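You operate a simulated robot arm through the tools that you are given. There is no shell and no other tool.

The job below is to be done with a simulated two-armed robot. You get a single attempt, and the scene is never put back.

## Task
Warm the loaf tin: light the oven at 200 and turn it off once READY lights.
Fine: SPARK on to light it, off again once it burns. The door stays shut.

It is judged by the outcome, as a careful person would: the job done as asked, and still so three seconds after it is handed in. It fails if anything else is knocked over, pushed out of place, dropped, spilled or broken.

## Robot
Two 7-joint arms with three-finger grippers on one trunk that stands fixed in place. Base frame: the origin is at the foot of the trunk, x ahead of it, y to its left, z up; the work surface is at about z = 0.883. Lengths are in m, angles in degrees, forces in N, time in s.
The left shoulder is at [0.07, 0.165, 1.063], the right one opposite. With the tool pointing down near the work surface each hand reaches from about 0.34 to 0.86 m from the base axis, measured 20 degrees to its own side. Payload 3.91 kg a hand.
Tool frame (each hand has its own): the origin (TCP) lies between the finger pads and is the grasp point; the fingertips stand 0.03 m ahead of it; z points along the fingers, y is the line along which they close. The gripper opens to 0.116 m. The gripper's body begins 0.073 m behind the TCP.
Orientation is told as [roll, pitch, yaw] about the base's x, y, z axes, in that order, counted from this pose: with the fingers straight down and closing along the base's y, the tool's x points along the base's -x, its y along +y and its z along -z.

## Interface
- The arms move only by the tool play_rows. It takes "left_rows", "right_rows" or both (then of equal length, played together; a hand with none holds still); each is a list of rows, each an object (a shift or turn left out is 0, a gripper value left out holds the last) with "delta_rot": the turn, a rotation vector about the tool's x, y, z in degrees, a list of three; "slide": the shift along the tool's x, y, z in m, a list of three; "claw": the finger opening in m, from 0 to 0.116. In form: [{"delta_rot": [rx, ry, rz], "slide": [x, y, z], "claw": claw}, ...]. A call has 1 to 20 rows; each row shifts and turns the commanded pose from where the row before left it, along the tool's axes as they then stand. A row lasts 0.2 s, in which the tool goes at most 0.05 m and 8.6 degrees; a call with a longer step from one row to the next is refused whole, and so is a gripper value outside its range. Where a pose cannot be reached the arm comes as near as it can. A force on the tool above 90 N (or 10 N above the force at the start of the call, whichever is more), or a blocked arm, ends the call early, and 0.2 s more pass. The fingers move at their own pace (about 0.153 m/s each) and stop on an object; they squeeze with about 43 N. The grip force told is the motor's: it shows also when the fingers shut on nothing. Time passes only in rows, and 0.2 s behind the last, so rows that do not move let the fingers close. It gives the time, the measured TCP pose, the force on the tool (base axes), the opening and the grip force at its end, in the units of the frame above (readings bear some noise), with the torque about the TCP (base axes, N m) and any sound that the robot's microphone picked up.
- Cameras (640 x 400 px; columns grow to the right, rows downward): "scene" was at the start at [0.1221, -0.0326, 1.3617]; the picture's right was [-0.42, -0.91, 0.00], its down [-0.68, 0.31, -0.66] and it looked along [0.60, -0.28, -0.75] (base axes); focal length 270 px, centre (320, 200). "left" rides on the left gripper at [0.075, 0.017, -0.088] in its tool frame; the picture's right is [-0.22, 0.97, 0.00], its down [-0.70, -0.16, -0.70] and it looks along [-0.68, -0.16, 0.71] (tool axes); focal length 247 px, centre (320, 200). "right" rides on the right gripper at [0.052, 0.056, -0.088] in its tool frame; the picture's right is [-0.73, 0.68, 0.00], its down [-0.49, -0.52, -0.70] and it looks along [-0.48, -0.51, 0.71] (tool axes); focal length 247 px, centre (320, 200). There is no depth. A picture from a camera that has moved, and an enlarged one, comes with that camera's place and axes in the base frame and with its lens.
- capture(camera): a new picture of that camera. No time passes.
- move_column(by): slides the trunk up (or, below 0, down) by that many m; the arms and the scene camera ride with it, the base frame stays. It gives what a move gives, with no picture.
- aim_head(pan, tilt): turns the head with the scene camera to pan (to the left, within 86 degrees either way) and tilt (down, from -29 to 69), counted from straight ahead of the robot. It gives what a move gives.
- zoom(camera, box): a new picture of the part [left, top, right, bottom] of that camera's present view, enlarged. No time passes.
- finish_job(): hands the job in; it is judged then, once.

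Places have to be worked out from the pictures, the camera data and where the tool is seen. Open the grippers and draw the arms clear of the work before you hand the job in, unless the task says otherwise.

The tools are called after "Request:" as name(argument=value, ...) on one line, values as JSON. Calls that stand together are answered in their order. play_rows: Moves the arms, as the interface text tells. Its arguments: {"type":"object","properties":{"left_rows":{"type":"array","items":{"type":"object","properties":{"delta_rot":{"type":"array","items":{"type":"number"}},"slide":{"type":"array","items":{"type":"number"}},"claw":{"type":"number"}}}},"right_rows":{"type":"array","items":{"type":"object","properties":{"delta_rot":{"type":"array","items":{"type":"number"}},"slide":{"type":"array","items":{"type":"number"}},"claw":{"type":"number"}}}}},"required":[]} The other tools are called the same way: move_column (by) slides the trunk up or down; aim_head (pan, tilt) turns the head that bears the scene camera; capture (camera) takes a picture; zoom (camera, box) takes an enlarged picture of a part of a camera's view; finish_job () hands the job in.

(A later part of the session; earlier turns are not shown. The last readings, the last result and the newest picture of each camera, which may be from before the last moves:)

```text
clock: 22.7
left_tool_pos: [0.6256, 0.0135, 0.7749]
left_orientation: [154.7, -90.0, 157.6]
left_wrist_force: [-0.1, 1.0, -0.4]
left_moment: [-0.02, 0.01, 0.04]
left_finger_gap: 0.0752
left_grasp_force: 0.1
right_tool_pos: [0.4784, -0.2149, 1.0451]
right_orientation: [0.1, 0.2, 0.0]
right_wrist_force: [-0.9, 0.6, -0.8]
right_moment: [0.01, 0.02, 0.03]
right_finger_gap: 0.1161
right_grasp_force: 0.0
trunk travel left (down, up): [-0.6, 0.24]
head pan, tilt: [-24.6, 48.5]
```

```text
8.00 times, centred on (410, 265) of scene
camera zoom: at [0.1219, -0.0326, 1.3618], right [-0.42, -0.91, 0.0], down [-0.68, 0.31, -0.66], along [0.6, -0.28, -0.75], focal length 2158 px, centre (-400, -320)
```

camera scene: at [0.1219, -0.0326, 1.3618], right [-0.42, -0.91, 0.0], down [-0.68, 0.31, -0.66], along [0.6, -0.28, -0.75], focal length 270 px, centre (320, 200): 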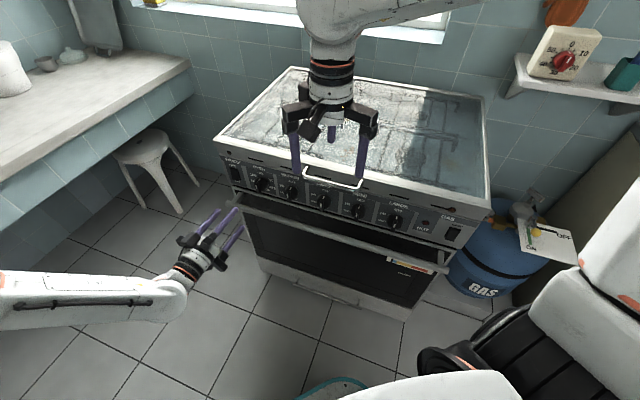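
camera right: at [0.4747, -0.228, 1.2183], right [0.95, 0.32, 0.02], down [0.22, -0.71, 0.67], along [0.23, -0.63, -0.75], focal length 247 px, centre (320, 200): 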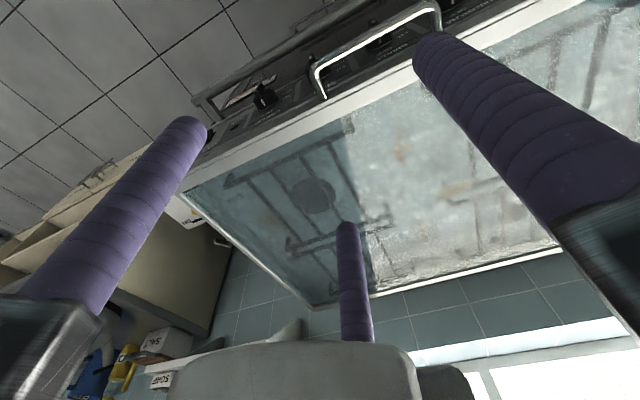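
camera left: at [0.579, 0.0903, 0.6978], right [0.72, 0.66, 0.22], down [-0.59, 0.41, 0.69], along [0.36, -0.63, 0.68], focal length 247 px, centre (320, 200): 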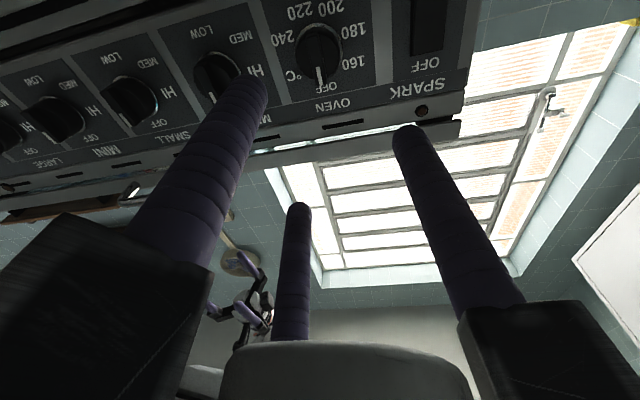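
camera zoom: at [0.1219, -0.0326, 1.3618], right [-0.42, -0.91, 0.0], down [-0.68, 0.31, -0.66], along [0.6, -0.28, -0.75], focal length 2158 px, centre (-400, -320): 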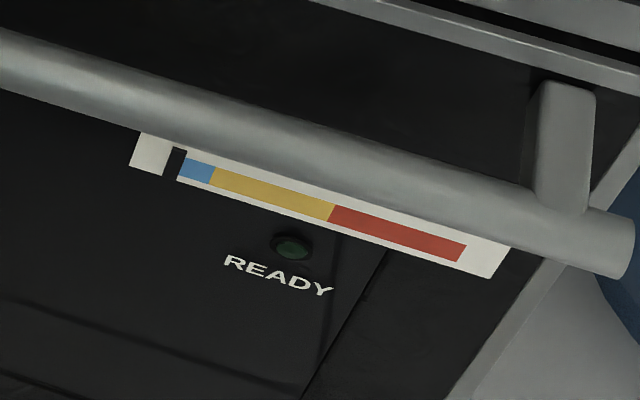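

The gas is ON, READY is unlit and the strip thermometer sits at cool. Now I advance to just in front of the OVEN knob and check the alignment.

Request:
play_rows(left_rows=[{"slide": [0.0165, 0.0025, 0.01]}, {"slide": [0, 0, 0.04]}, {"slide": [0, 0, 0.04]}, {}])

Request:
capture(camera="left")

Request:
zoom(camera="left", box=[200, 40, 480, 240])

Request:
zoom(camera="scene", box=[200, 130, 340, 230])

```text
clock: 23.7
left_tool_pos: [0.6903, -0.0518, 0.7608]
left_orientation: [-146.4, -90.0, 98.8]
left_wrist_force: [0.0, -0.3, -0.7]
left_moment: [0.01, 0.0, -0.02]
left_finger_gap: 0.0752
left_grasp_force: 0.1
right_tool_pos: [0.4786, -0.2159, 1.0463]
right_orientation: [0.0, 0.0, 0.0]
right_wrist_force: [-0.2, 0.3, -0.2]
right_moment: [-0.02, -0.01, 0.01]
right_finger_gap: 0.1163
right_grasp_force: 0.1
trunk travel left (down, up): [-0.6, 0.24]
head pan, tilt: [-24.6, 48.5]
```

```text
taken
camera left: at [0.6433, 0.0254, 0.6831], right [0.72, 0.66, 0.22], down [-0.59, 0.41, 0.7], along [0.36, -0.63, 0.68], focal length 247 px, centre (320, 200)
```

left: 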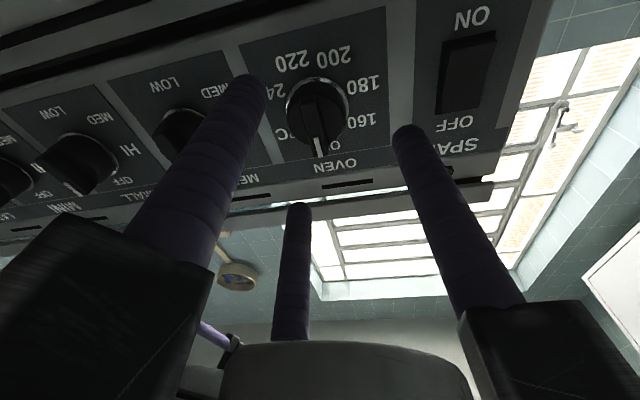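

```text
2.00 times, centred on (340, 140) of left
camera zoom: at [0.6433, 0.0254, 0.6831], right [0.72, 0.66, 0.22], down [-0.59, 0.41, 0.7], along [0.36, -0.63, 0.68], focal length 494 px, centre (280, 320)
```

zoom: 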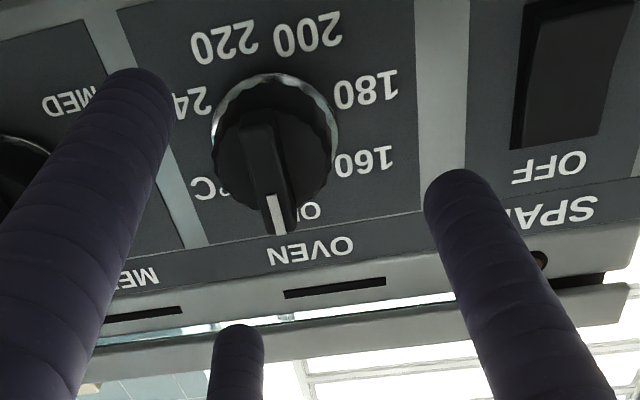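

```text
4.00 times, centred on (270, 180) of scene
camera zoom: at [0.1218, -0.0317, 1.3618], right [-0.42, -0.91, 0.0], down [-0.68, 0.31, -0.66], along [0.6, -0.28, -0.75], focal length 1079 px, centre (520, 280)
```

zoom: 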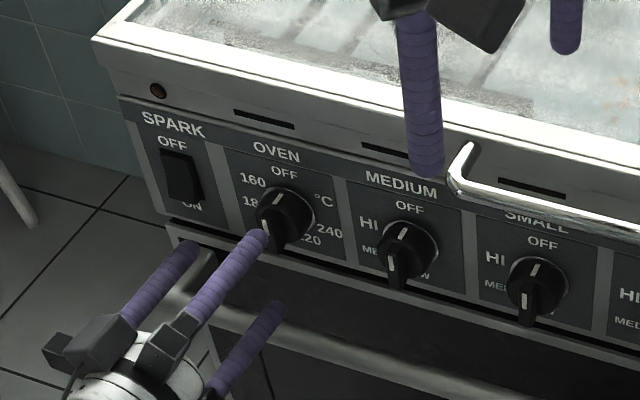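

The knob centre is confirmed at p≈0.474, z≈0.757, and its skirt is about 20 mm tall. I'll correct by a few millimetres and advance around it.

Request:
play_rows(left_rows=[{"slide": [0.0038, -0.0028, 0]}, {"slide": [0, 0, 0.02]}, {"slide": [0, 0, 0.02]}, {"slide": [0, 0, 0.01]}, {}])

Request:
capture(camera="left")

Request:
zoom(camera="left", box=[200, 40, 480, 240])

Request:
zoom(camera="scene", box=[200, 130, 340, 230])

```text
clock: 24.9
left_tool_pos: [0.7201, -0.0908, 0.7536]
left_orientation: [-17.6, -90.1, -30.2]
left_wrist_force: [0.4, 0.0, 0.0]
left_moment: [-0.03, 0.01, -0.01]
left_finger_gap: 0.0751
left_grasp_force: 0.0
right_tool_pos: [0.4787, -0.2157, 1.0447]
right_orientation: [0.0, 0.1, 0.0]
right_wrist_force: [1.0, 1.2, -0.3]
right_moment: [-0.03, -0.01, 0.0]
right_finger_gap: 0.1159
right_grasp_force: 0.0
trunk travel left (down, up): [-0.6, 0.24]
head pan, tilt: [-24.6, 48.5]
```

```text
taken
camera left: at [0.6741, -0.0137, 0.6778], right [0.72, 0.66, 0.22], down [-0.59, 0.41, 0.7], along [0.36, -0.63, 0.68], focal length 247 px, centre (320, 200)
```

left: 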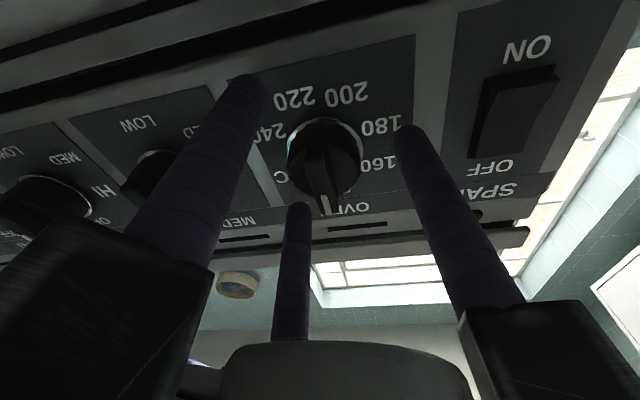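

```text
2.00 times, centred on (340, 140) of left
camera zoom: at [0.6741, -0.0137, 0.6778], right [0.72, 0.66, 0.22], down [-0.59, 0.41, 0.7], along [0.36, -0.63, 0.68], focal length 494 px, centre (280, 320)
```

zoom: 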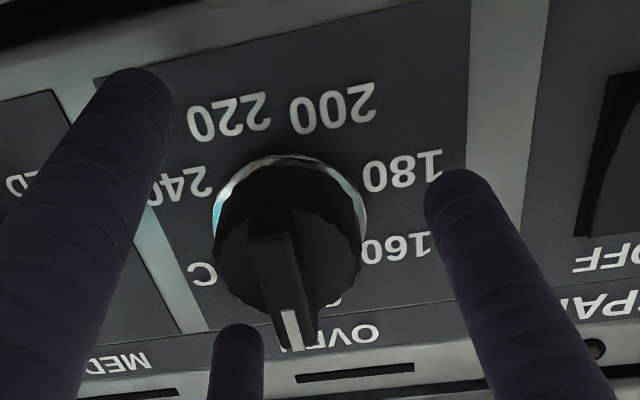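

```text
4.00 times, centred on (270, 180) of scene
camera zoom: at [0.1221, -0.0326, 1.3617], right [-0.42, -0.91, 0.0], down [-0.68, 0.31, -0.66], along [0.6, -0.28, -0.75], focal length 1079 px, centre (520, 280)
```

zoom: 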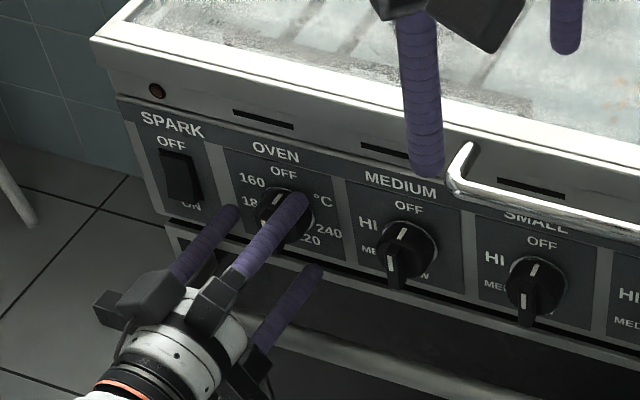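

I'm nearly concentric with the knob, about 3 mm low. I'll correct that, advance 6 mm, and do a trial close on the knob without turning, so I know the grasp pose.

Request:
play_rows(left_rows=[{"slide": [-0.0032, 0.0018, 0.003]}, {"slide": [0, 0, 0.003]}, {}, {"claw": 0.03}, {}, {}])

Request:
zoom(camera="left", box=[200, 40, 480, 240])

Request:
zoom(camera="scene", box=[200, 130, 340, 230])

```text
clock: 26.3
left_tool_pos: [0.7243, -0.0954, 0.7607]
left_orientation: [154.3, -89.8, 157.8]
left_wrist_force: [-5.0, -6.1, 18.2]
left_moment: [-0.17, -0.19, -0.08]
left_finger_gap: 0.0407
left_grasp_force: 45.0
right_tool_pos: [0.4758, -0.2155, 1.0467]
right_orientation: [0.1, 0.0, -0.1]
right_wrist_force: [0.9, -0.5, 0.1]
right_moment: [0.01, 0.0, 0.02]
right_finger_gap: 0.1159
right_grasp_force: 0.1
trunk travel left (down, up): [-0.6, 0.24]
head pan, tilt: [-24.6, 48.5]
```

```text
2.00 times, centred on (340, 140) of left
camera zoom: at [0.6781, -0.0182, 0.6835], right [0.72, 0.65, 0.23], down [-0.59, 0.41, 0.69], along [0.36, -0.63, 0.69], focal length 494 px, centre (280, 320)
```

zoom: 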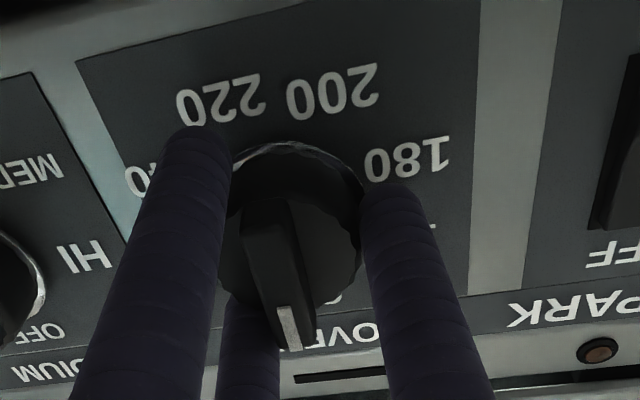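

```text
4.00 times, centred on (270, 180) of scene
camera zoom: at [0.1189, -0.0331, 1.3622], right [-0.42, -0.91, 0.0], down [-0.68, 0.31, -0.66], along [0.6, -0.28, -0.75], focal length 1079 px, centre (520, 280)
```

zoom: 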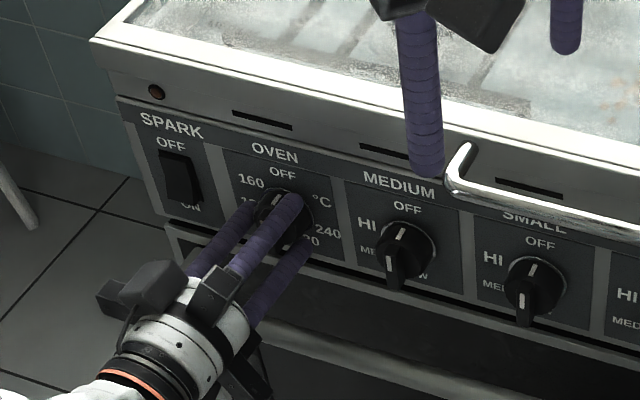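

The knob is gripped at 41 mm, but an 18 N upward force says the grip sits about 4–5 mm low. I'll open, shift and re-close to centre it.

Request:
play_rows(left_rows=[{"claw": 0.065}, {}, {"slide": [-0.005, -0.002, 0]}, {}, {"claw": 0.03}, {}, {}])

Request:
zoom(camera="left", box=[200, 40, 480, 240])

```text
clock: 27.9
left_tool_pos: [0.726, -0.0942, 0.7626]
left_orientation: [170.6, -89.8, 141.8]
left_wrist_force: [1.4, 2.1, 1.8]
left_moment: [0.01, 0.03, 0.2]
left_finger_gap: 0.0391
left_grasp_force: 45.1
right_tool_pos: [0.4796, -0.2134, 1.045]
right_orientation: [0.0, 0.1, -0.1]
right_wrist_force: [-0.5, 0.8, 0.0]
right_moment: [0.0, -0.04, 0.03]
right_finger_gap: 0.1158
right_grasp_force: 0.0
trunk travel left (down, up): [-0.6, 0.24]
head pan, tilt: [-24.6, 48.5]
```

```text
2.00 times, centred on (340, 140) of left
camera zoom: at [0.6778, -0.017, 0.6856], right [0.72, 0.66, 0.22], down [-0.59, 0.41, 0.7], along [0.36, -0.63, 0.68], focal length 494 px, centre (280, 320)
```

zoom: 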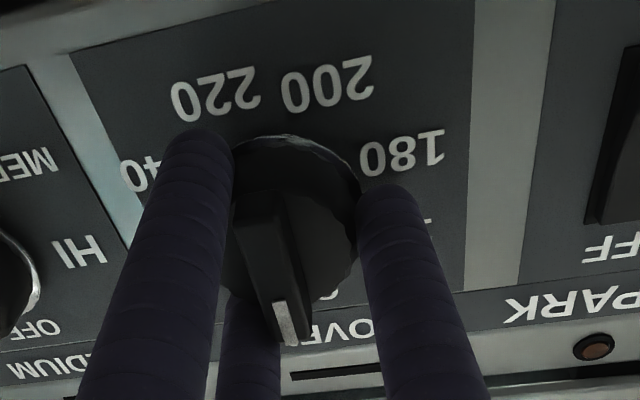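

The grasp is now centred, with negligible side force, at (0.726,-0.094,0.7626). I'll release, back off, close the fingers and line up with the lower (ON) half of the SPARK rocker, about 0.1035 m along the panel.

Request:
play_rows(left_rows=[{"claw": 0.075}, {}, {"slide": [0, 0, -0.03]}, {"slide": [0, 0, -0.03], "claw": 0.0}, {"slide": [0.007, 0.04, 0]}, {"slide": [0.007, 0.04, 0]}, {"slide": [0, 0.0235, 0]}, {}])

Request:
capture(camera="left")

Request:
zoom(camera="left", box=[200, 40, 480, 240])

Request:
zoom(camera="scene", box=[200, 130, 340, 230])

```text
clock: 29.7
left_tool_pos: [0.7606, 0.0178, 0.7464]
left_orientation: [-26.2, -90.0, -21.5]
left_wrist_force: [-0.5, -0.5, -0.5]
left_moment: [0.04, 0.01, 0.01]
left_finger_gap: 0.009
left_grasp_force: 42.6
right_tool_pos: [0.4791, -0.216, 1.0445]
right_orientation: [0.1, 0.1, 0.0]
right_wrist_force: [0.4, -0.2, -0.4]
right_moment: [0.0, -0.01, 0.03]
right_finger_gap: 0.1159
right_grasp_force: 0.0
trunk travel left (down, up): [-0.6, 0.24]
head pan, tilt: [-24.6, 48.5]
```

```text
taken
camera left: at [0.7141, 0.0942, 0.6704], right [0.72, 0.65, 0.22], down [-0.59, 0.41, 0.7], along [0.36, -0.63, 0.68], focal length 247 px, centre (320, 200)
```

left: 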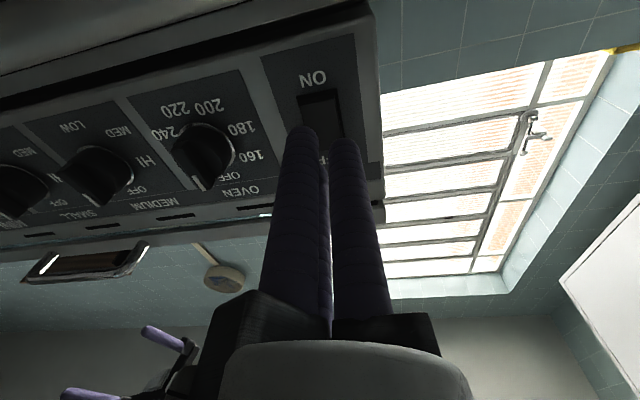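

```text
2.00 times, centred on (340, 140) of left
camera zoom: at [0.7141, 0.0942, 0.6704], right [0.72, 0.65, 0.22], down [-0.59, 0.41, 0.7], along [0.36, -0.63, 0.68], focal length 494 px, centre (280, 320)
```

zoom: 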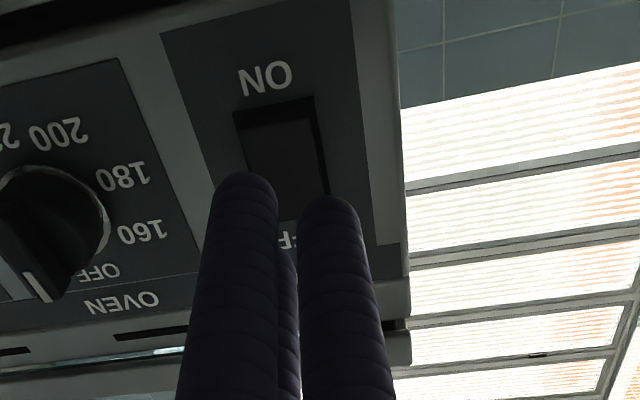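

```text
4.00 times, centred on (270, 180) of scene
camera zoom: at [0.122, -0.0328, 1.3618], right [-0.42, -0.91, 0.0], down [-0.68, 0.31, -0.66], along [0.6, -0.28, -0.75], focal length 1079 px, centre (520, 280)
```

zoom: 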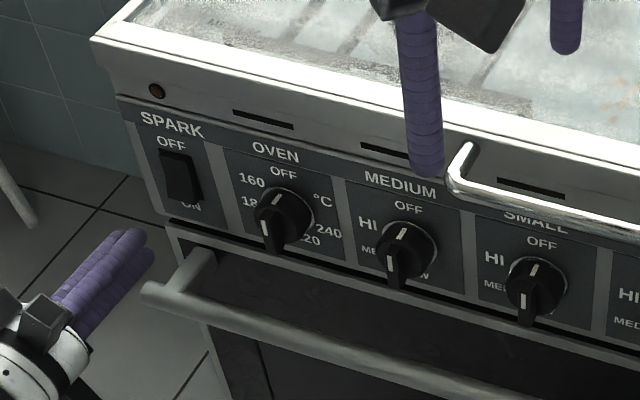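

The closed fingertips are lined up with the lower half of the rocker, p≈0.576 against a switch centre of about 0.575. I'll advance toward it and watch the force.

Request:
play_rows(left_rows=[{"slide": [0, 0, 0.025]}, {"slide": [0, 0, 0.02]}, {"slide": [0, 0, 0.005]}, {}])

Request:
zoom(camera="left", box=[200, 40, 480, 240])

Request:
zoom(camera="scene", box=[200, 140, 300, 210])

```text
clock: 30.7
left_tool_pos: [0.7938, -0.0179, 0.7461]
left_orientation: [-6.8, -90.1, -41.0]
left_wrist_force: [0.0, 0.1, -1.3]
left_moment: [-0.03, 0.0, -0.04]
left_finger_gap: 0.009
left_grasp_force: 43.0
right_tool_pos: [0.4784, -0.2152, 1.0437]
right_orientation: [0.1, 0.1, -0.1]
right_wrist_force: [-0.1, -0.1, -0.3]
right_moment: [0.01, -0.01, 0.03]
right_finger_gap: 0.1161
right_grasp_force: 0.0
trunk travel left (down, up): [-0.6, 0.24]
head pan, tilt: [-24.6, 48.5]
```

```text
2.00 times, centred on (340, 140) of left
camera zoom: at [0.7467, 0.0594, 0.6702], right [0.72, 0.65, 0.22], down [-0.59, 0.41, 0.7], along [0.36, -0.63, 0.68], focal length 494 px, centre (280, 320)
```

zoom: 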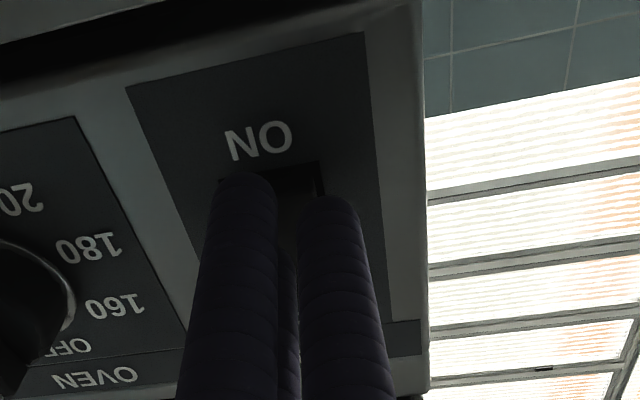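

```text
5.71 times, centred on (250, 175) of scene
camera zoom: at [0.1221, -0.0326, 1.3617], right [-0.42, -0.91, 0.0], down [-0.68, 0.31, -0.66], along [0.6, -0.28, -0.75], focal length 1541 px, centre (720, 343)
```

zoom: 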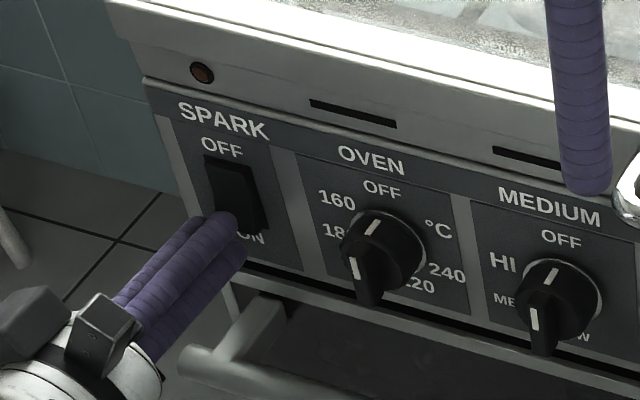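

The tips are about 15 mm from the panel with no contact yet, so I'll press on gently.

Request:
play_rows(left_rows=[{"slide": [0, 0, 0.004]}, {"slide": [0, 0, 0.004]}, {}])

Request:
zoom(camera="left", box=[200, 40, 480, 240])

Request:
zoom(camera="scene", box=[200, 140, 300, 210])

```text
clock: 31.5
left_tool_pos: [0.7985, -0.0223, 0.7469]
left_orientation: [-34.1, -90.0, -13.7]
left_wrist_force: [-7.3, 5.8, -1.0]
left_moment: [-0.04, -0.11, -0.09]
left_finger_gap: 0.0089
left_grasp_force: 42.6
right_tool_pos: [0.4773, -0.2141, 1.0448]
right_orientation: [0.0, 0.1, 0.0]
right_wrist_force: [0.4, 0.6, -1.5]
right_moment: [-0.03, 0.03, 0.01]
right_finger_gap: 0.1161
right_grasp_force: 0.0
trunk travel left (down, up): [-0.6, 0.24]
head pan, tilt: [-24.6, 48.5]
heard: click
```

```text
2.00 times, centred on (340, 140) of left
camera zoom: at [0.7511, 0.0544, 0.6711], right [0.72, 0.66, 0.22], down [-0.59, 0.41, 0.7], along [0.36, -0.63, 0.68], focal length 494 px, centre (280, 320)
```

zoom: 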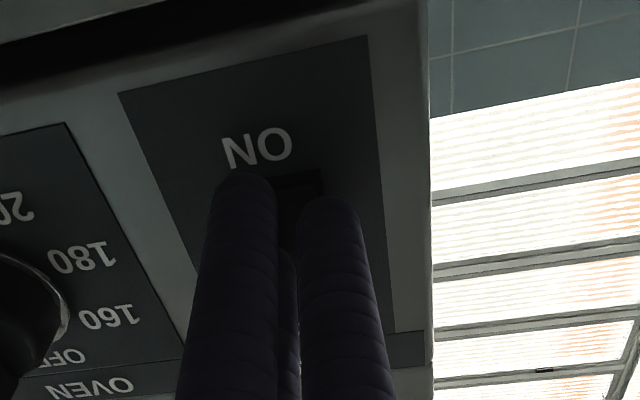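

```text
5.71 times, centred on (250, 175) of scene
camera zoom: at [0.1214, -0.0319, 1.3618], right [-0.42, -0.91, 0.0], down [-0.68, 0.31, -0.66], along [0.6, -0.28, -0.75], focal length 1541 px, centre (720, 343)
```

zoom: 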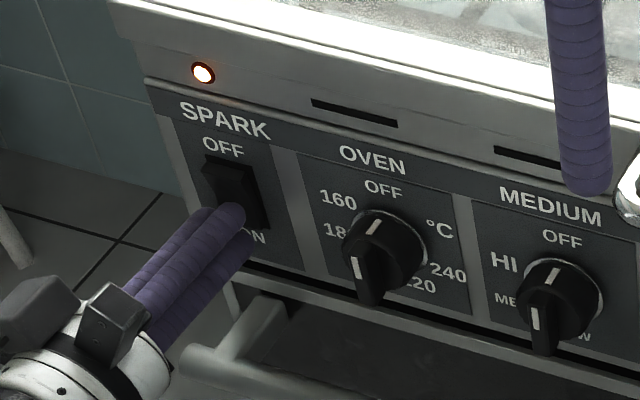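

A click, and the SPARK lamp glows, so the igniter is on. Now I back off, return in front of the knob with the fingers slightly open, and pre-roll the wrist +75° so one grasp can cover the 150° turn.

Request:
play_rows(left_rows=[{"slide": [0, 0, -0.03]}, {"slide": [0, 0, -0.028], "claw": 0.055}, {"slide": [-0.005, -0.0345, 0]}, {"slide": [-0.005, -0.0345, 0]}, {"slide": [-0.004, -0.0345, 0]}, {"delta_rot": [0, 0, 8.34]}, {"delta_rot": [0, 0, 8.34]}, {"delta_rot": [0, 0, 8.34]}, {"delta_rot": [0, 0, 8.34]}, {"delta_rot": [0, 0, 8.34]}, {"delta_rot": [0, 0, 8.34]}, {"delta_rot": [0, 0, 8.34]}, {"delta_rot": [0, 0, 8.34]}, {"delta_rot": [0, 0, 8.34]}, {}])

Request:
capture(camera="left")

Request:
zoom(camera="scene", box=[200, 130, 340, 230])

```text
clock: 34.7
left_tool_pos: [0.6844, -0.0512, 0.7624]
left_orientation: [90.0, -14.8, -137.7]
left_wrist_force: [0.0, -0.3, 0.1]
left_moment: [0.02, 0.02, 0.02]
left_finger_gap: 0.0549
left_grasp_force: 0.1
right_tool_pos: [0.4794, -0.2163, 1.0449]
right_orientation: [0.2, 0.1, 0.1]
right_wrist_force: [-1.1, 0.5, 0.6]
right_moment: [0.0, 0.01, -0.01]
right_finger_gap: 0.1159
right_grasp_force: 0.1
trunk travel left (down, up): [-0.6, 0.24]
head pan, tilt: [-24.6, 48.5]
```

```text
taken
camera left: at [0.6811, 0.0666, 0.7573], right [0.02, 0.02, 1.0], down [-1.0, 0.04, 0.02], along [-0.04, -1.0, 0.02], focal length 247 px, centre (320, 200)
```

left: 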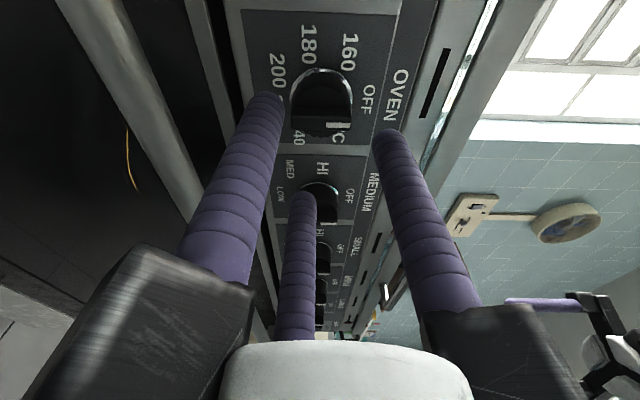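

```text
4.00 times, centred on (270, 180) of scene
camera zoom: at [0.1221, -0.0326, 1.3617], right [-0.42, -0.91, 0.0], down [-0.68, 0.31, -0.66], along [0.6, -0.28, -0.75], focal length 1079 px, centre (520, 280)
```

zoom: 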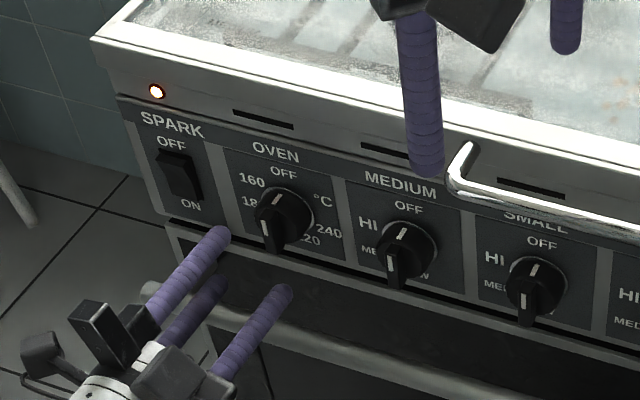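

The +75° roll was reached and the hand is centred on the knob. I'll advance onto it and grip.

Request:
play_rows(left_rows=[{"slide": [0, 0, 0.03]}, {"slide": [0, 0, 0.025]}, {"slide": [0, 0, 0.005]}, {"claw": 0.03}, {}, {}])

Request:
zoom(camera="left", box=[200, 0, 480, 200])

```text
clock: 36.1
left_tool_pos: [0.7219, -0.0933, 0.7619]
left_orientation: [90.1, -14.9, -137.7]
left_wrist_force: [1.4, 1.9, 2.1]
left_moment: [0.4, 0.46, 0.15]
left_finger_gap: 0.0403
left_grasp_force: 45.1
right_tool_pos: [0.4793, -0.2145, 1.0445]
right_orientation: [0.0, 0.1, 0.0]
right_wrist_force: [-0.7, 0.3, -0.2]
right_moment: [-0.01, 0.0, 0.04]
right_finger_gap: 0.1162
right_grasp_force: 0.0
trunk travel left (down, up): [-0.6, 0.24]
head pan, tilt: [-24.6, 48.5]
```

```text
2.00 times, centred on (340, 100) of left
camera zoom: at [0.7201, 0.0234, 0.7578], right [0.03, 0.02, 1.0], down [-1.0, 0.04, 0.02], along [-0.04, -1.0, 0.02], focal length 494 px, centre (280, 400)
```

zoom: 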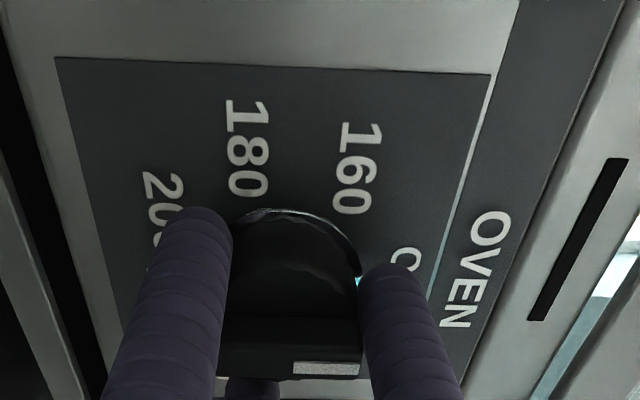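

The knob is gripped with low forces. I'll turn it counter‑clockwise, starting with 72° to check that it follows.

Request:
play_rows(left_rows=[{"delta_rot": [0, 0, -8]}, {"delta_rot": [0, 0, -8]}, {"delta_rot": [0, 0, -8]}, {"delta_rot": [0, 0, -8]}, {"delta_rot": [0, 0, -8]}, {"delta_rot": [0, 0, -8]}, {"delta_rot": [0, 0, -8]}, {"delta_rot": [0, 0, -8]}, {"delta_rot": [0, 0, -8]}])

Request:
zoom(camera="left", box=[200, 0, 480, 200])

Request:
zoom(camera="scene", box=[200, 130, 340, 230])

```text
clock: 38.1
left_tool_pos: [0.7254, -0.0942, 0.762]
left_orientation: [90.9, -87.1, -138.6]
left_wrist_force: [6.4, 9.1, 0.2]
left_moment: [-0.67, -0.62, 0.77]
left_finger_gap: 0.0394
left_grasp_force: 45.0
right_tool_pos: [0.4799, -0.2141, 1.0454]
right_orientation: [0.0, 0.1, 0.0]
right_wrist_force: [-0.5, -0.2, -0.4]
right_moment: [0.0, 0.02, 0.01]
right_finger_gap: 0.1161
right_grasp_force: 0.2
trunk travel left (down, up): [-0.6, 0.24]
head pan, tilt: [-24.6, 48.5]
```

```text
2.00 times, centred on (340, 100) of left
camera zoom: at [0.6801, -0.0147, 0.6863], right [0.71, 0.65, 0.27], down [-0.62, 0.39, 0.69], along [0.34, -0.66, 0.67], focal length 494 px, centre (280, 400)
```

zoom: 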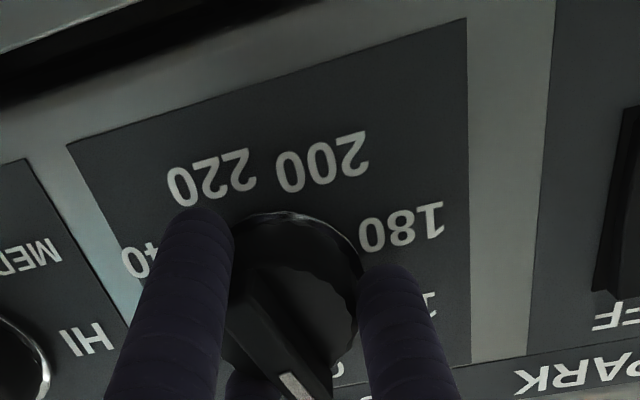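

```text
4.00 times, centred on (270, 180) of scene
camera zoom: at [0.1228, -0.0313, 1.3617], right [-0.42, -0.91, 0.0], down [-0.68, 0.31, -0.66], along [0.6, -0.28, -0.75], focal length 1079 px, centre (520, 280)
```

zoom: 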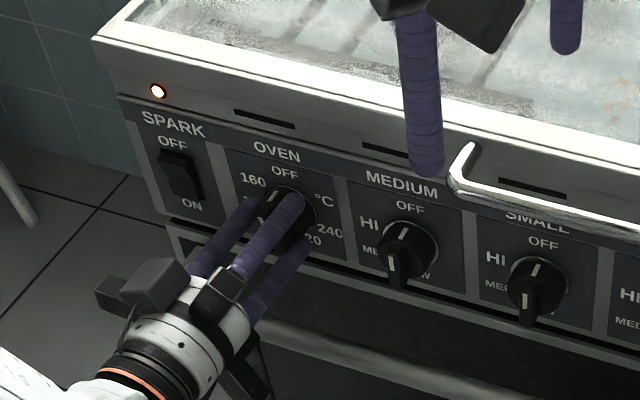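

The fingers slipped on the skirt: I turned 72° but the knob moved only about 28°. I'll use the raised bar instead. I open, back off about 18 mm so the tips clear the skirt, and roll to line the fingers up with the bar.

Request:
play_rows(left_rows=[{"claw": 0.062}, {}, {"slide": [0, 0, -0.0175]}, {"delta_rot": [0, 0, -7.75]}, {"delta_rot": [0, 0, -7.75]}, {"delta_rot": [0, 0, -7.75]}, {"delta_rot": [0, 0, -7.75]}, {}])

Request:
capture(camera="left")

Request:
zoom(camera="left", box=[200, 0, 480, 200])

Request:
zoom(camera="scene", box=[200, 130, 340, 230])

```text
clock: 39.9
left_tool_pos: [0.7142, -0.0813, 0.7614]
left_orientation: [-90.0, -62.0, 42.1]
left_wrist_force: [0.0, 0.1, 0.1]
left_moment: [0.0, 0.02, -0.01]
left_finger_gap: 0.0619
left_grasp_force: 0.0
right_tool_pos: [0.479, -0.2148, 1.0451]
right_orientation: [0.2, 0.0, 0.0]
right_wrist_force: [-0.3, 0.0, 0.1]
right_moment: [-0.06, -0.04, 0.0]
right_finger_gap: 0.1158
right_grasp_force: 0.1
trunk travel left (down, up): [-0.6, 0.24]
head pan, tilt: [-24.6, 48.5]
```

```text
taken
camera left: at [0.6381, -0.0298, 0.6862], right [0.71, 0.65, -0.26], down [-0.33, 0.64, 0.69], along [0.61, -0.41, 0.68], focal length 247 px, centre (320, 200)
```

left: 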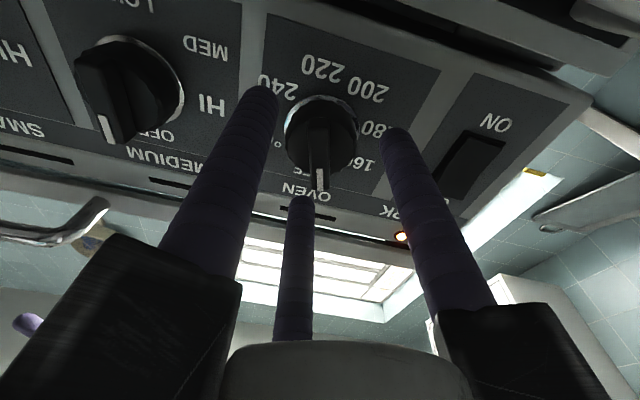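

```text
2.00 times, centred on (340, 100) of left
camera zoom: at [0.6381, -0.0298, 0.6862], right [0.71, 0.65, -0.26], down [-0.33, 0.64, 0.69], along [0.61, -0.41, 0.68], focal length 494 px, centre (280, 400)
```

zoom: 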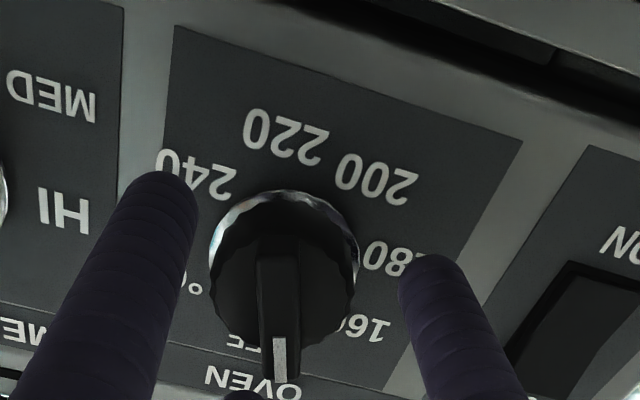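

```text
4.00 times, centred on (270, 180) of scene
camera zoom: at [0.122, -0.0328, 1.3618], right [-0.42, -0.91, 0.0], down [-0.68, 0.31, -0.66], along [0.6, -0.28, -0.75], focal length 1079 px, centre (520, 280)
```

zoom: 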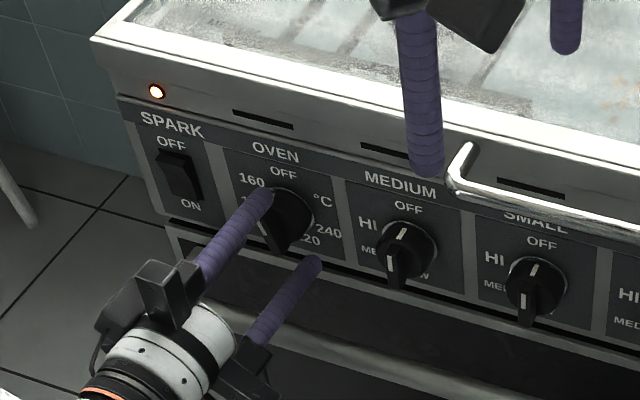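

The bar is only about 14° round, so the skirt grip barely moved it. I'll set the roll to match, shift 5 mm sideways so one finger sits on one side of the bar and two on the other, and close on the bar.

Request:
play_rows(left_rows=[{"delta_rot": [0, 0, 7]}, {"delta_rot": [0, 0, 7]}, {"slide": [-0.001, -0.005, 0]}, {}, {"claw": 0.012}, {}, {}])

Request:
zoom(camera="left", box=[200, 0, 480, 200])

Request:
zoom(camera="scene", box=[200, 130, 340, 230])

```text
clock: 41.5
left_tool_pos: [0.709, -0.0849, 0.763]
left_orientation: [-90.0, -76.1, 42.0]
left_wrist_force: [0.7, 1.8, -1.4]
left_moment: [0.06, 0.09, 0.06]
left_finger_gap: 0.0189
left_grasp_force: 45.1
right_tool_pos: [0.4795, -0.2157, 1.0435]
right_orientation: [0.0, 0.1, 0.0]
right_wrist_force: [-0.4, 0.2, 0.3]
right_moment: [0.01, 0.0, 0.01]
right_finger_gap: 0.116
right_grasp_force: 0.0
trunk travel left (down, up): [-0.6, 0.24]
head pan, tilt: [-24.6, 48.5]
```

```text
2.00 times, centred on (340, 100) of left
camera zoom: at [0.6483, -0.0202, 0.6854], right [0.74, 0.67, -0.02], down [-0.46, 0.53, 0.71], along [0.49, -0.52, 0.7], focal length 494 px, centre (280, 400)
```

zoom: 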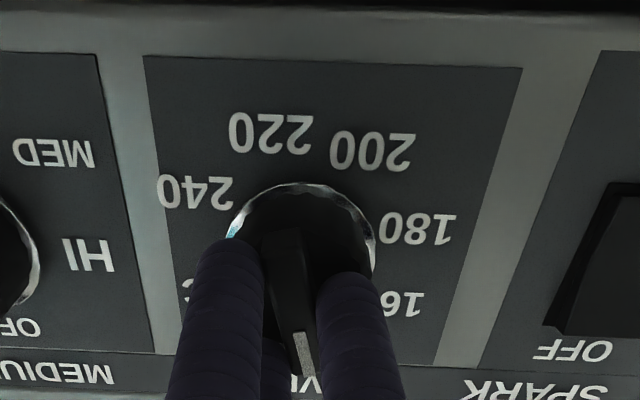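

```text
4.00 times, centred on (270, 180) of scene
camera zoom: at [0.1224, -0.0326, 1.3617], right [-0.42, -0.91, 0.0], down [-0.68, 0.31, -0.66], along [0.6, -0.28, -0.75], focal length 1079 px, centre (520, 280)
```

zoom: 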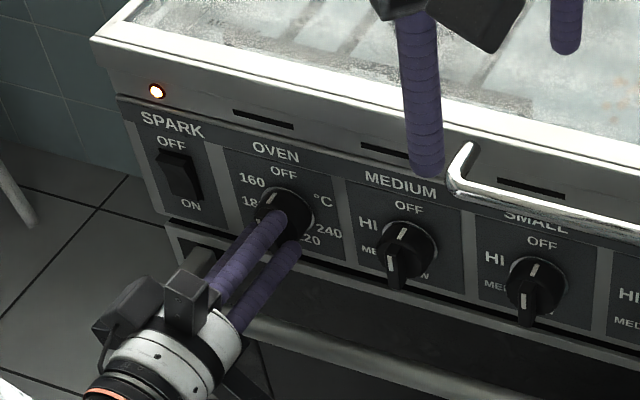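

The bar is gripped cleanly, with the gap at 19 mm and low force. I'll turn counter‑clockwise about 72°, compensating for the small offset.

Request:
play_rows(left_rows=[{"delta_rot": [0, 0, -8], "slide": [-0.0005, 0, 0]}, {"delta_rot": [0, 0, -8], "slide": [-0.0005, 0, 0]}, {"delta_rot": [0, 0, -8], "slide": [-0.0005, 0, 0]}, {"delta_rot": [0, 0, -8], "slide": [-0.0005, 0, 0]}, {"delta_rot": [0, 0, -8], "slide": [-0.0005, 0, 0]}, {"delta_rot": [0, 0, -8], "slide": [-0.0005, 0, 0]}, {"delta_rot": [0, 0, -8], "slide": [-0.0005, 0, 0]}, {"delta_rot": [0, 0, -8], "slide": [-0.0005, 0, 0]}, {"delta_rot": [0, 0, -8], "slide": [-0.0005, 0, 0]}])

Request:
zoom(camera="left", box=[180, 0, 500, 200])

Request:
zoom(camera="scene", box=[200, 130, 340, 230])

```text
clock: 43.5
left_tool_pos: [0.7119, -0.0814, 0.7662]
left_orientation: [-90.0, -3.8, 42.3]
left_wrist_force: [8.8, 4.1, -1.8]
left_moment: [0.02, -0.05, 0.91]
left_finger_gap: 0.0187
left_grasp_force: 45.0
right_tool_pos: [0.4805, -0.215, 1.0448]
right_orientation: [0.0, 0.2, 0.0]
right_wrist_force: [0.2, 0.0, -0.3]
right_moment: [0.0, -0.02, -0.01]
right_finger_gap: 0.1161
right_grasp_force: 0.1
trunk travel left (down, up): [-0.6, 0.24]
head pan, tilt: [-24.6, 48.5]
```

```text
2.00 times, centred on (340, 100) of left
camera zoom: at [0.5981, -0.0657, 0.743], right [0.21, 0.19, -0.96], down [0.04, 0.98, 0.21], along [0.98, -0.08, 0.2], focal length 494 px, centre (280, 400)
```

zoom: 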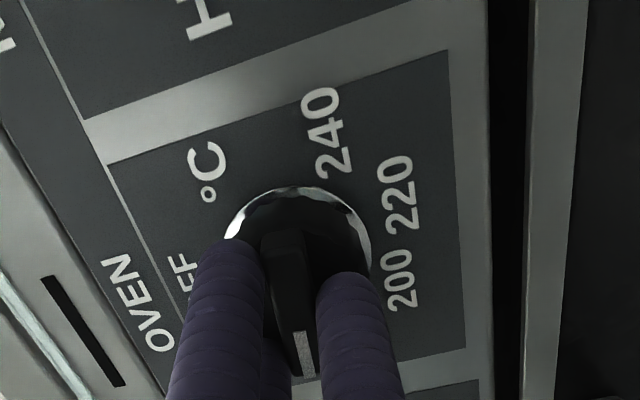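

```text
4.00 times, centred on (270, 180) of scene
camera zoom: at [0.1235, -0.032, 1.3617], right [-0.42, -0.91, 0.0], down [-0.68, 0.31, -0.66], along [0.6, -0.28, -0.75], focal length 1079 px, centre (520, 280)
```

zoom: 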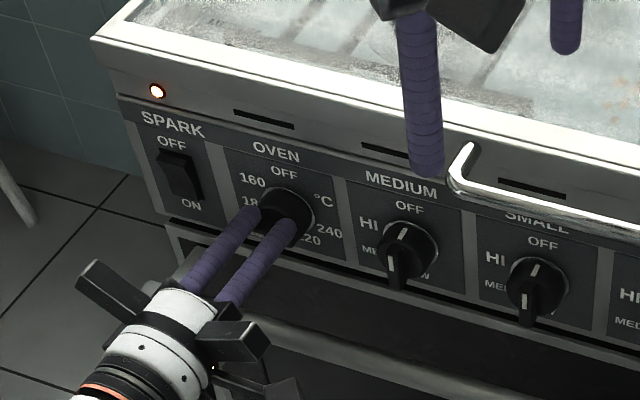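

The knob follows exactly and is now at about 86°. I'll continue the remaining ~64° toward 200.

Request:
play_rows(left_rows=[{"delta_rot": [0, 0, -8], "slide": [-0.0005, 0, 0]}, {"delta_rot": [0, 0, -8], "slide": [-0.0005, 0, 0]}, {"delta_rot": [0, 0, -8], "slide": [-0.0005, 0, 0]}, {"delta_rot": [0, 0, -8], "slide": [-0.0005, 0, 0]}, {"delta_rot": [0, 0, -8], "slide": [-0.0005, 0, 0]}, {"delta_rot": [0, 0, -8], "slide": [-0.0005, 0, 0]}, {"delta_rot": [0, 0, -8], "slide": [-0.0005, 0, 0]}, {"delta_rot": [0, 0, -8], "slide": [-0.0005, 0, 0]}, {}])

Request:
zoom(camera="left", box=[180, 0, 500, 200])

Request:
zoom(camera="scene", box=[200, 130, 340, 230])

```text
clock: 45.5
left_tool_pos: [0.7151, -0.0783, 0.7639]
left_orientation: [-90.0, 60.2, 42.4]
left_wrist_force: [12.5, 11.1, -0.9]
left_moment: [-0.25, -0.35, 0.18]
left_finger_gap: 0.0191
left_grasp_force: 44.7
right_tool_pos: [0.4798, -0.2143, 1.0428]
right_orientation: [0.0, 0.2, 0.0]
right_wrist_force: [0.0, 0.0, 0.2]
right_moment: [0.02, -0.01, 0.01]
right_finger_gap: 0.1157
right_grasp_force: 0.0
trunk travel left (down, up): [-0.6, 0.24]
head pan, tilt: [-24.6, 48.5]
```

```text
2.00 times, centred on (340, 100) of left
camera zoom: at [0.6167, -0.0488, 0.8191], right [-0.54, -0.49, -0.68], down [-0.11, 0.84, -0.52], along [0.83, -0.21, -0.51], focal length 494 px, centre (280, 400)
```

zoom: 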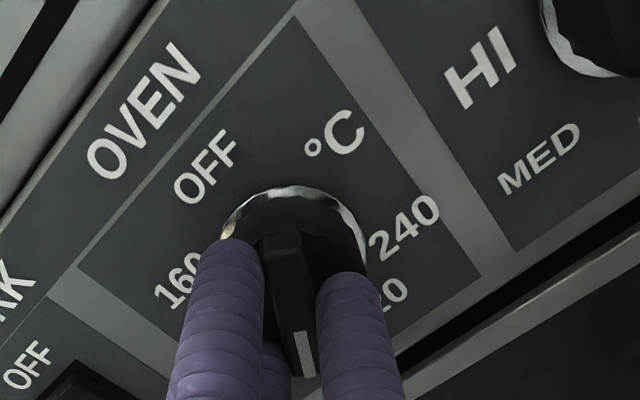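

```text
4.00 times, centred on (270, 180) of scene
camera zoom: at [0.1238, -0.0312, 1.3617], right [-0.42, -0.91, 0.0], down [-0.68, 0.31, -0.66], along [0.6, -0.28, -0.75], focal length 1079 px, centre (520, 280)
```

zoom: 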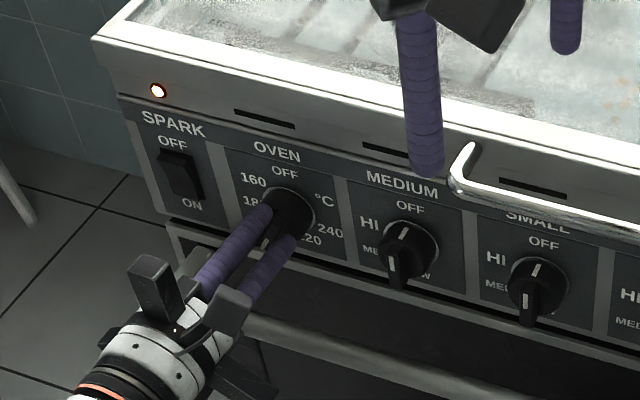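

The roll reached −150°, so the knob should be at about 200. I'll release, back off and check the dial and whether the oven is burning.

Request:
play_rows(left_rows=[{"claw": 0.062}, {}, {"slide": [0, 0, -0.035]}, {"slide": [0, 0, -0.04]}, {}])

Request:
capture(camera="left")

Request:
zoom(camera="left", box=[180, 20, 500, 220])

Request:
zoom(camera="scene", box=[200, 130, 340, 230])

Request:
zoom(camera="scene", box=[230, 190, 460, 330])

```text
clock: 46.7
left_tool_pos: [0.6655, -0.027, 0.7664]
left_orientation: [-90.0, 60.0, 42.3]
left_wrist_force: [-0.2, -0.1, 0.2]
left_moment: [0.0, 0.01, 0.0]
left_finger_gap: 0.0618
left_grasp_force: 0.0
right_tool_pos: [0.4782, -0.2157, 1.0439]
right_orientation: [0.1, 0.1, 0.1]
right_wrist_force: [0.3, -0.4, 0.4]
right_moment: [0.02, 0.02, -0.01]
right_finger_gap: 0.116
right_grasp_force: 0.1
trunk travel left (down, up): [-0.6, 0.24]
head pan, tilt: [-24.6, 48.5]
```

```text
taken
camera left: at [0.566, 0.0037, 0.8216], right [-0.54, -0.49, -0.68], down [-0.11, 0.85, -0.52], along [0.83, -0.21, -0.51], focal length 247 px, centre (320, 200)
```

left: 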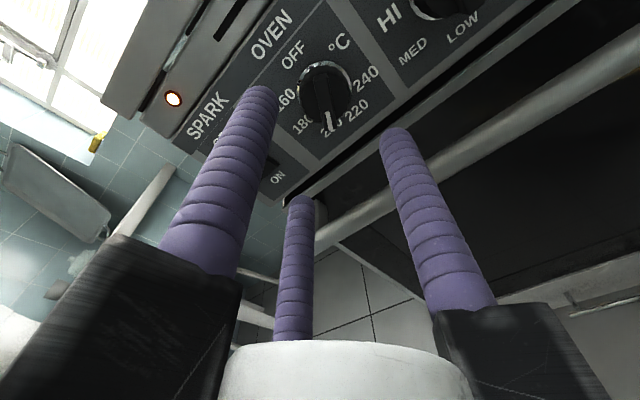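

```text
2.00 times, centred on (340, 120) of left
camera zoom: at [0.566, 0.0037, 0.8216], right [-0.54, -0.49, -0.68], down [-0.11, 0.85, -0.52], along [0.83, -0.21, -0.51], focal length 494 px, centre (280, 360)
```

zoom: 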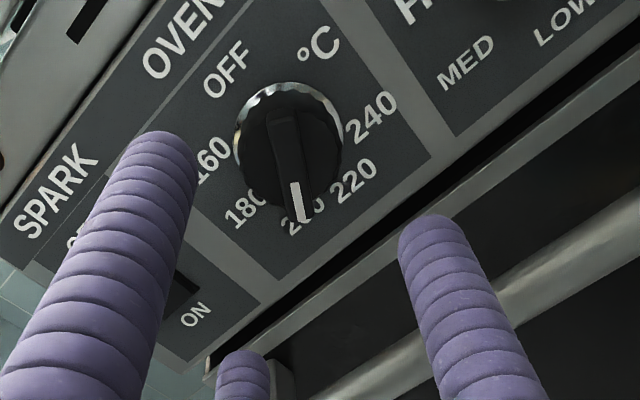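

```text
4.00 times, centred on (270, 180) of scene
camera zoom: at [0.1224, -0.0335, 1.3617], right [-0.42, -0.91, 0.0], down [-0.68, 0.31, -0.66], along [0.6, -0.28, -0.75], focal length 1079 px, centre (520, 280)
```

zoom: 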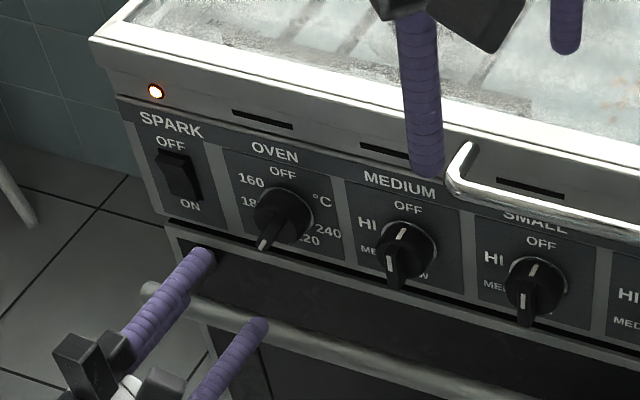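

```text
2.78 times, centred on (345, 260) of scene
camera zoom: at [0.1224, -0.0335, 1.3617], right [-0.42, -0.91, 0.0], down [-0.68, 0.31, -0.66], along [0.6, -0.28, -0.75], focal length 751 px, centre (250, 33)
```

zoom: 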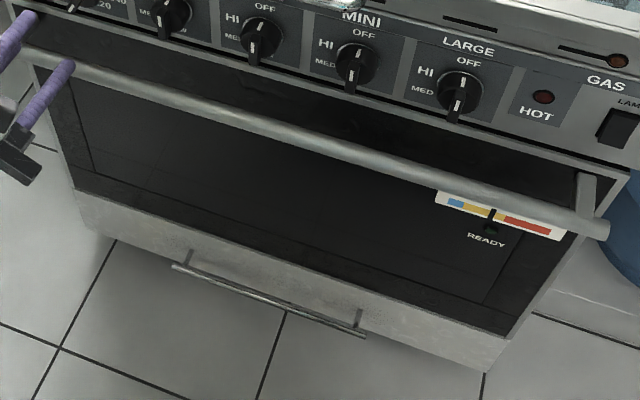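

The strip thermometer has already climbed to the yellow/red boundary and the dial reads 200, so the oven is burning. I'll go straight to the SPARK switch and press its upper half to turn it off.

Request:
play_rows(left_rows=[{"slide": [-0.014, -0.0306, 0], "claw": 0.0}, {"slide": [-0.014, -0.0306, 0]}, {"slide": [-0.014, -0.0306, 0]}, {"slide": [0, 0, 0.036]}, {"slide": [0, 0, 0.036]}, {"slide": [0, 0, 0.004]}, {"slide": [0, 0, 0.004]}, {"slide": [0, 0, 0.004]}, {}])

Request:
zoom(camera="scene", box=[200, 130, 340, 230])

Request:
zoom(camera="scene", box=[360, 200, 460, 290])

```text
clock: 48.7
left_tool_pos: [0.7934, -0.0197, 0.7749]
left_orientation: [-90.0, 60.0, 42.2]
left_wrist_force: [-0.3, 0.2, -0.4]
left_moment: [0.01, -0.03, 0.01]
left_finger_gap: 0.0089
left_grasp_force: 42.7
right_tool_pos: [0.4786, -0.216, 1.0446]
right_orientation: [-0.1, 0.1, -0.1]
right_wrist_force: [-0.3, -0.5, 1.1]
right_moment: [-0.01, -0.03, 0.0]
right_finger_gap: 0.116
right_grasp_force: 0.0
trunk travel left (down, up): [-0.6, 0.24]
head pan, tilt: [-24.6, 48.5]
```

```text
4.00 times, centred on (270, 180) of scene
camera zoom: at [0.1221, -0.0326, 1.3617], right [-0.42, -0.91, 0.0], down [-0.68, 0.31, -0.66], along [0.6, -0.28, -0.75], focal length 1079 px, centre (520, 280)
```

zoom: 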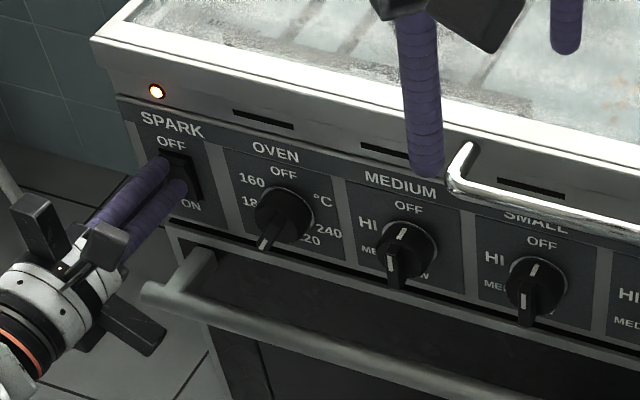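

```text
4.44 times, centred on (410, 245) of scene
camera zoom: at [0.1221, -0.0326, 1.3617], right [-0.42, -0.91, 0.0], down [-0.68, 0.31, -0.66], along [0.6, -0.28, -0.75], focal length 1199 px, centre (-80, 0)
```

zoom: 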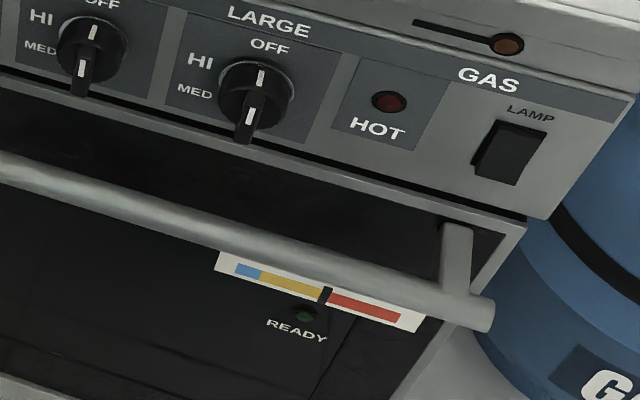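

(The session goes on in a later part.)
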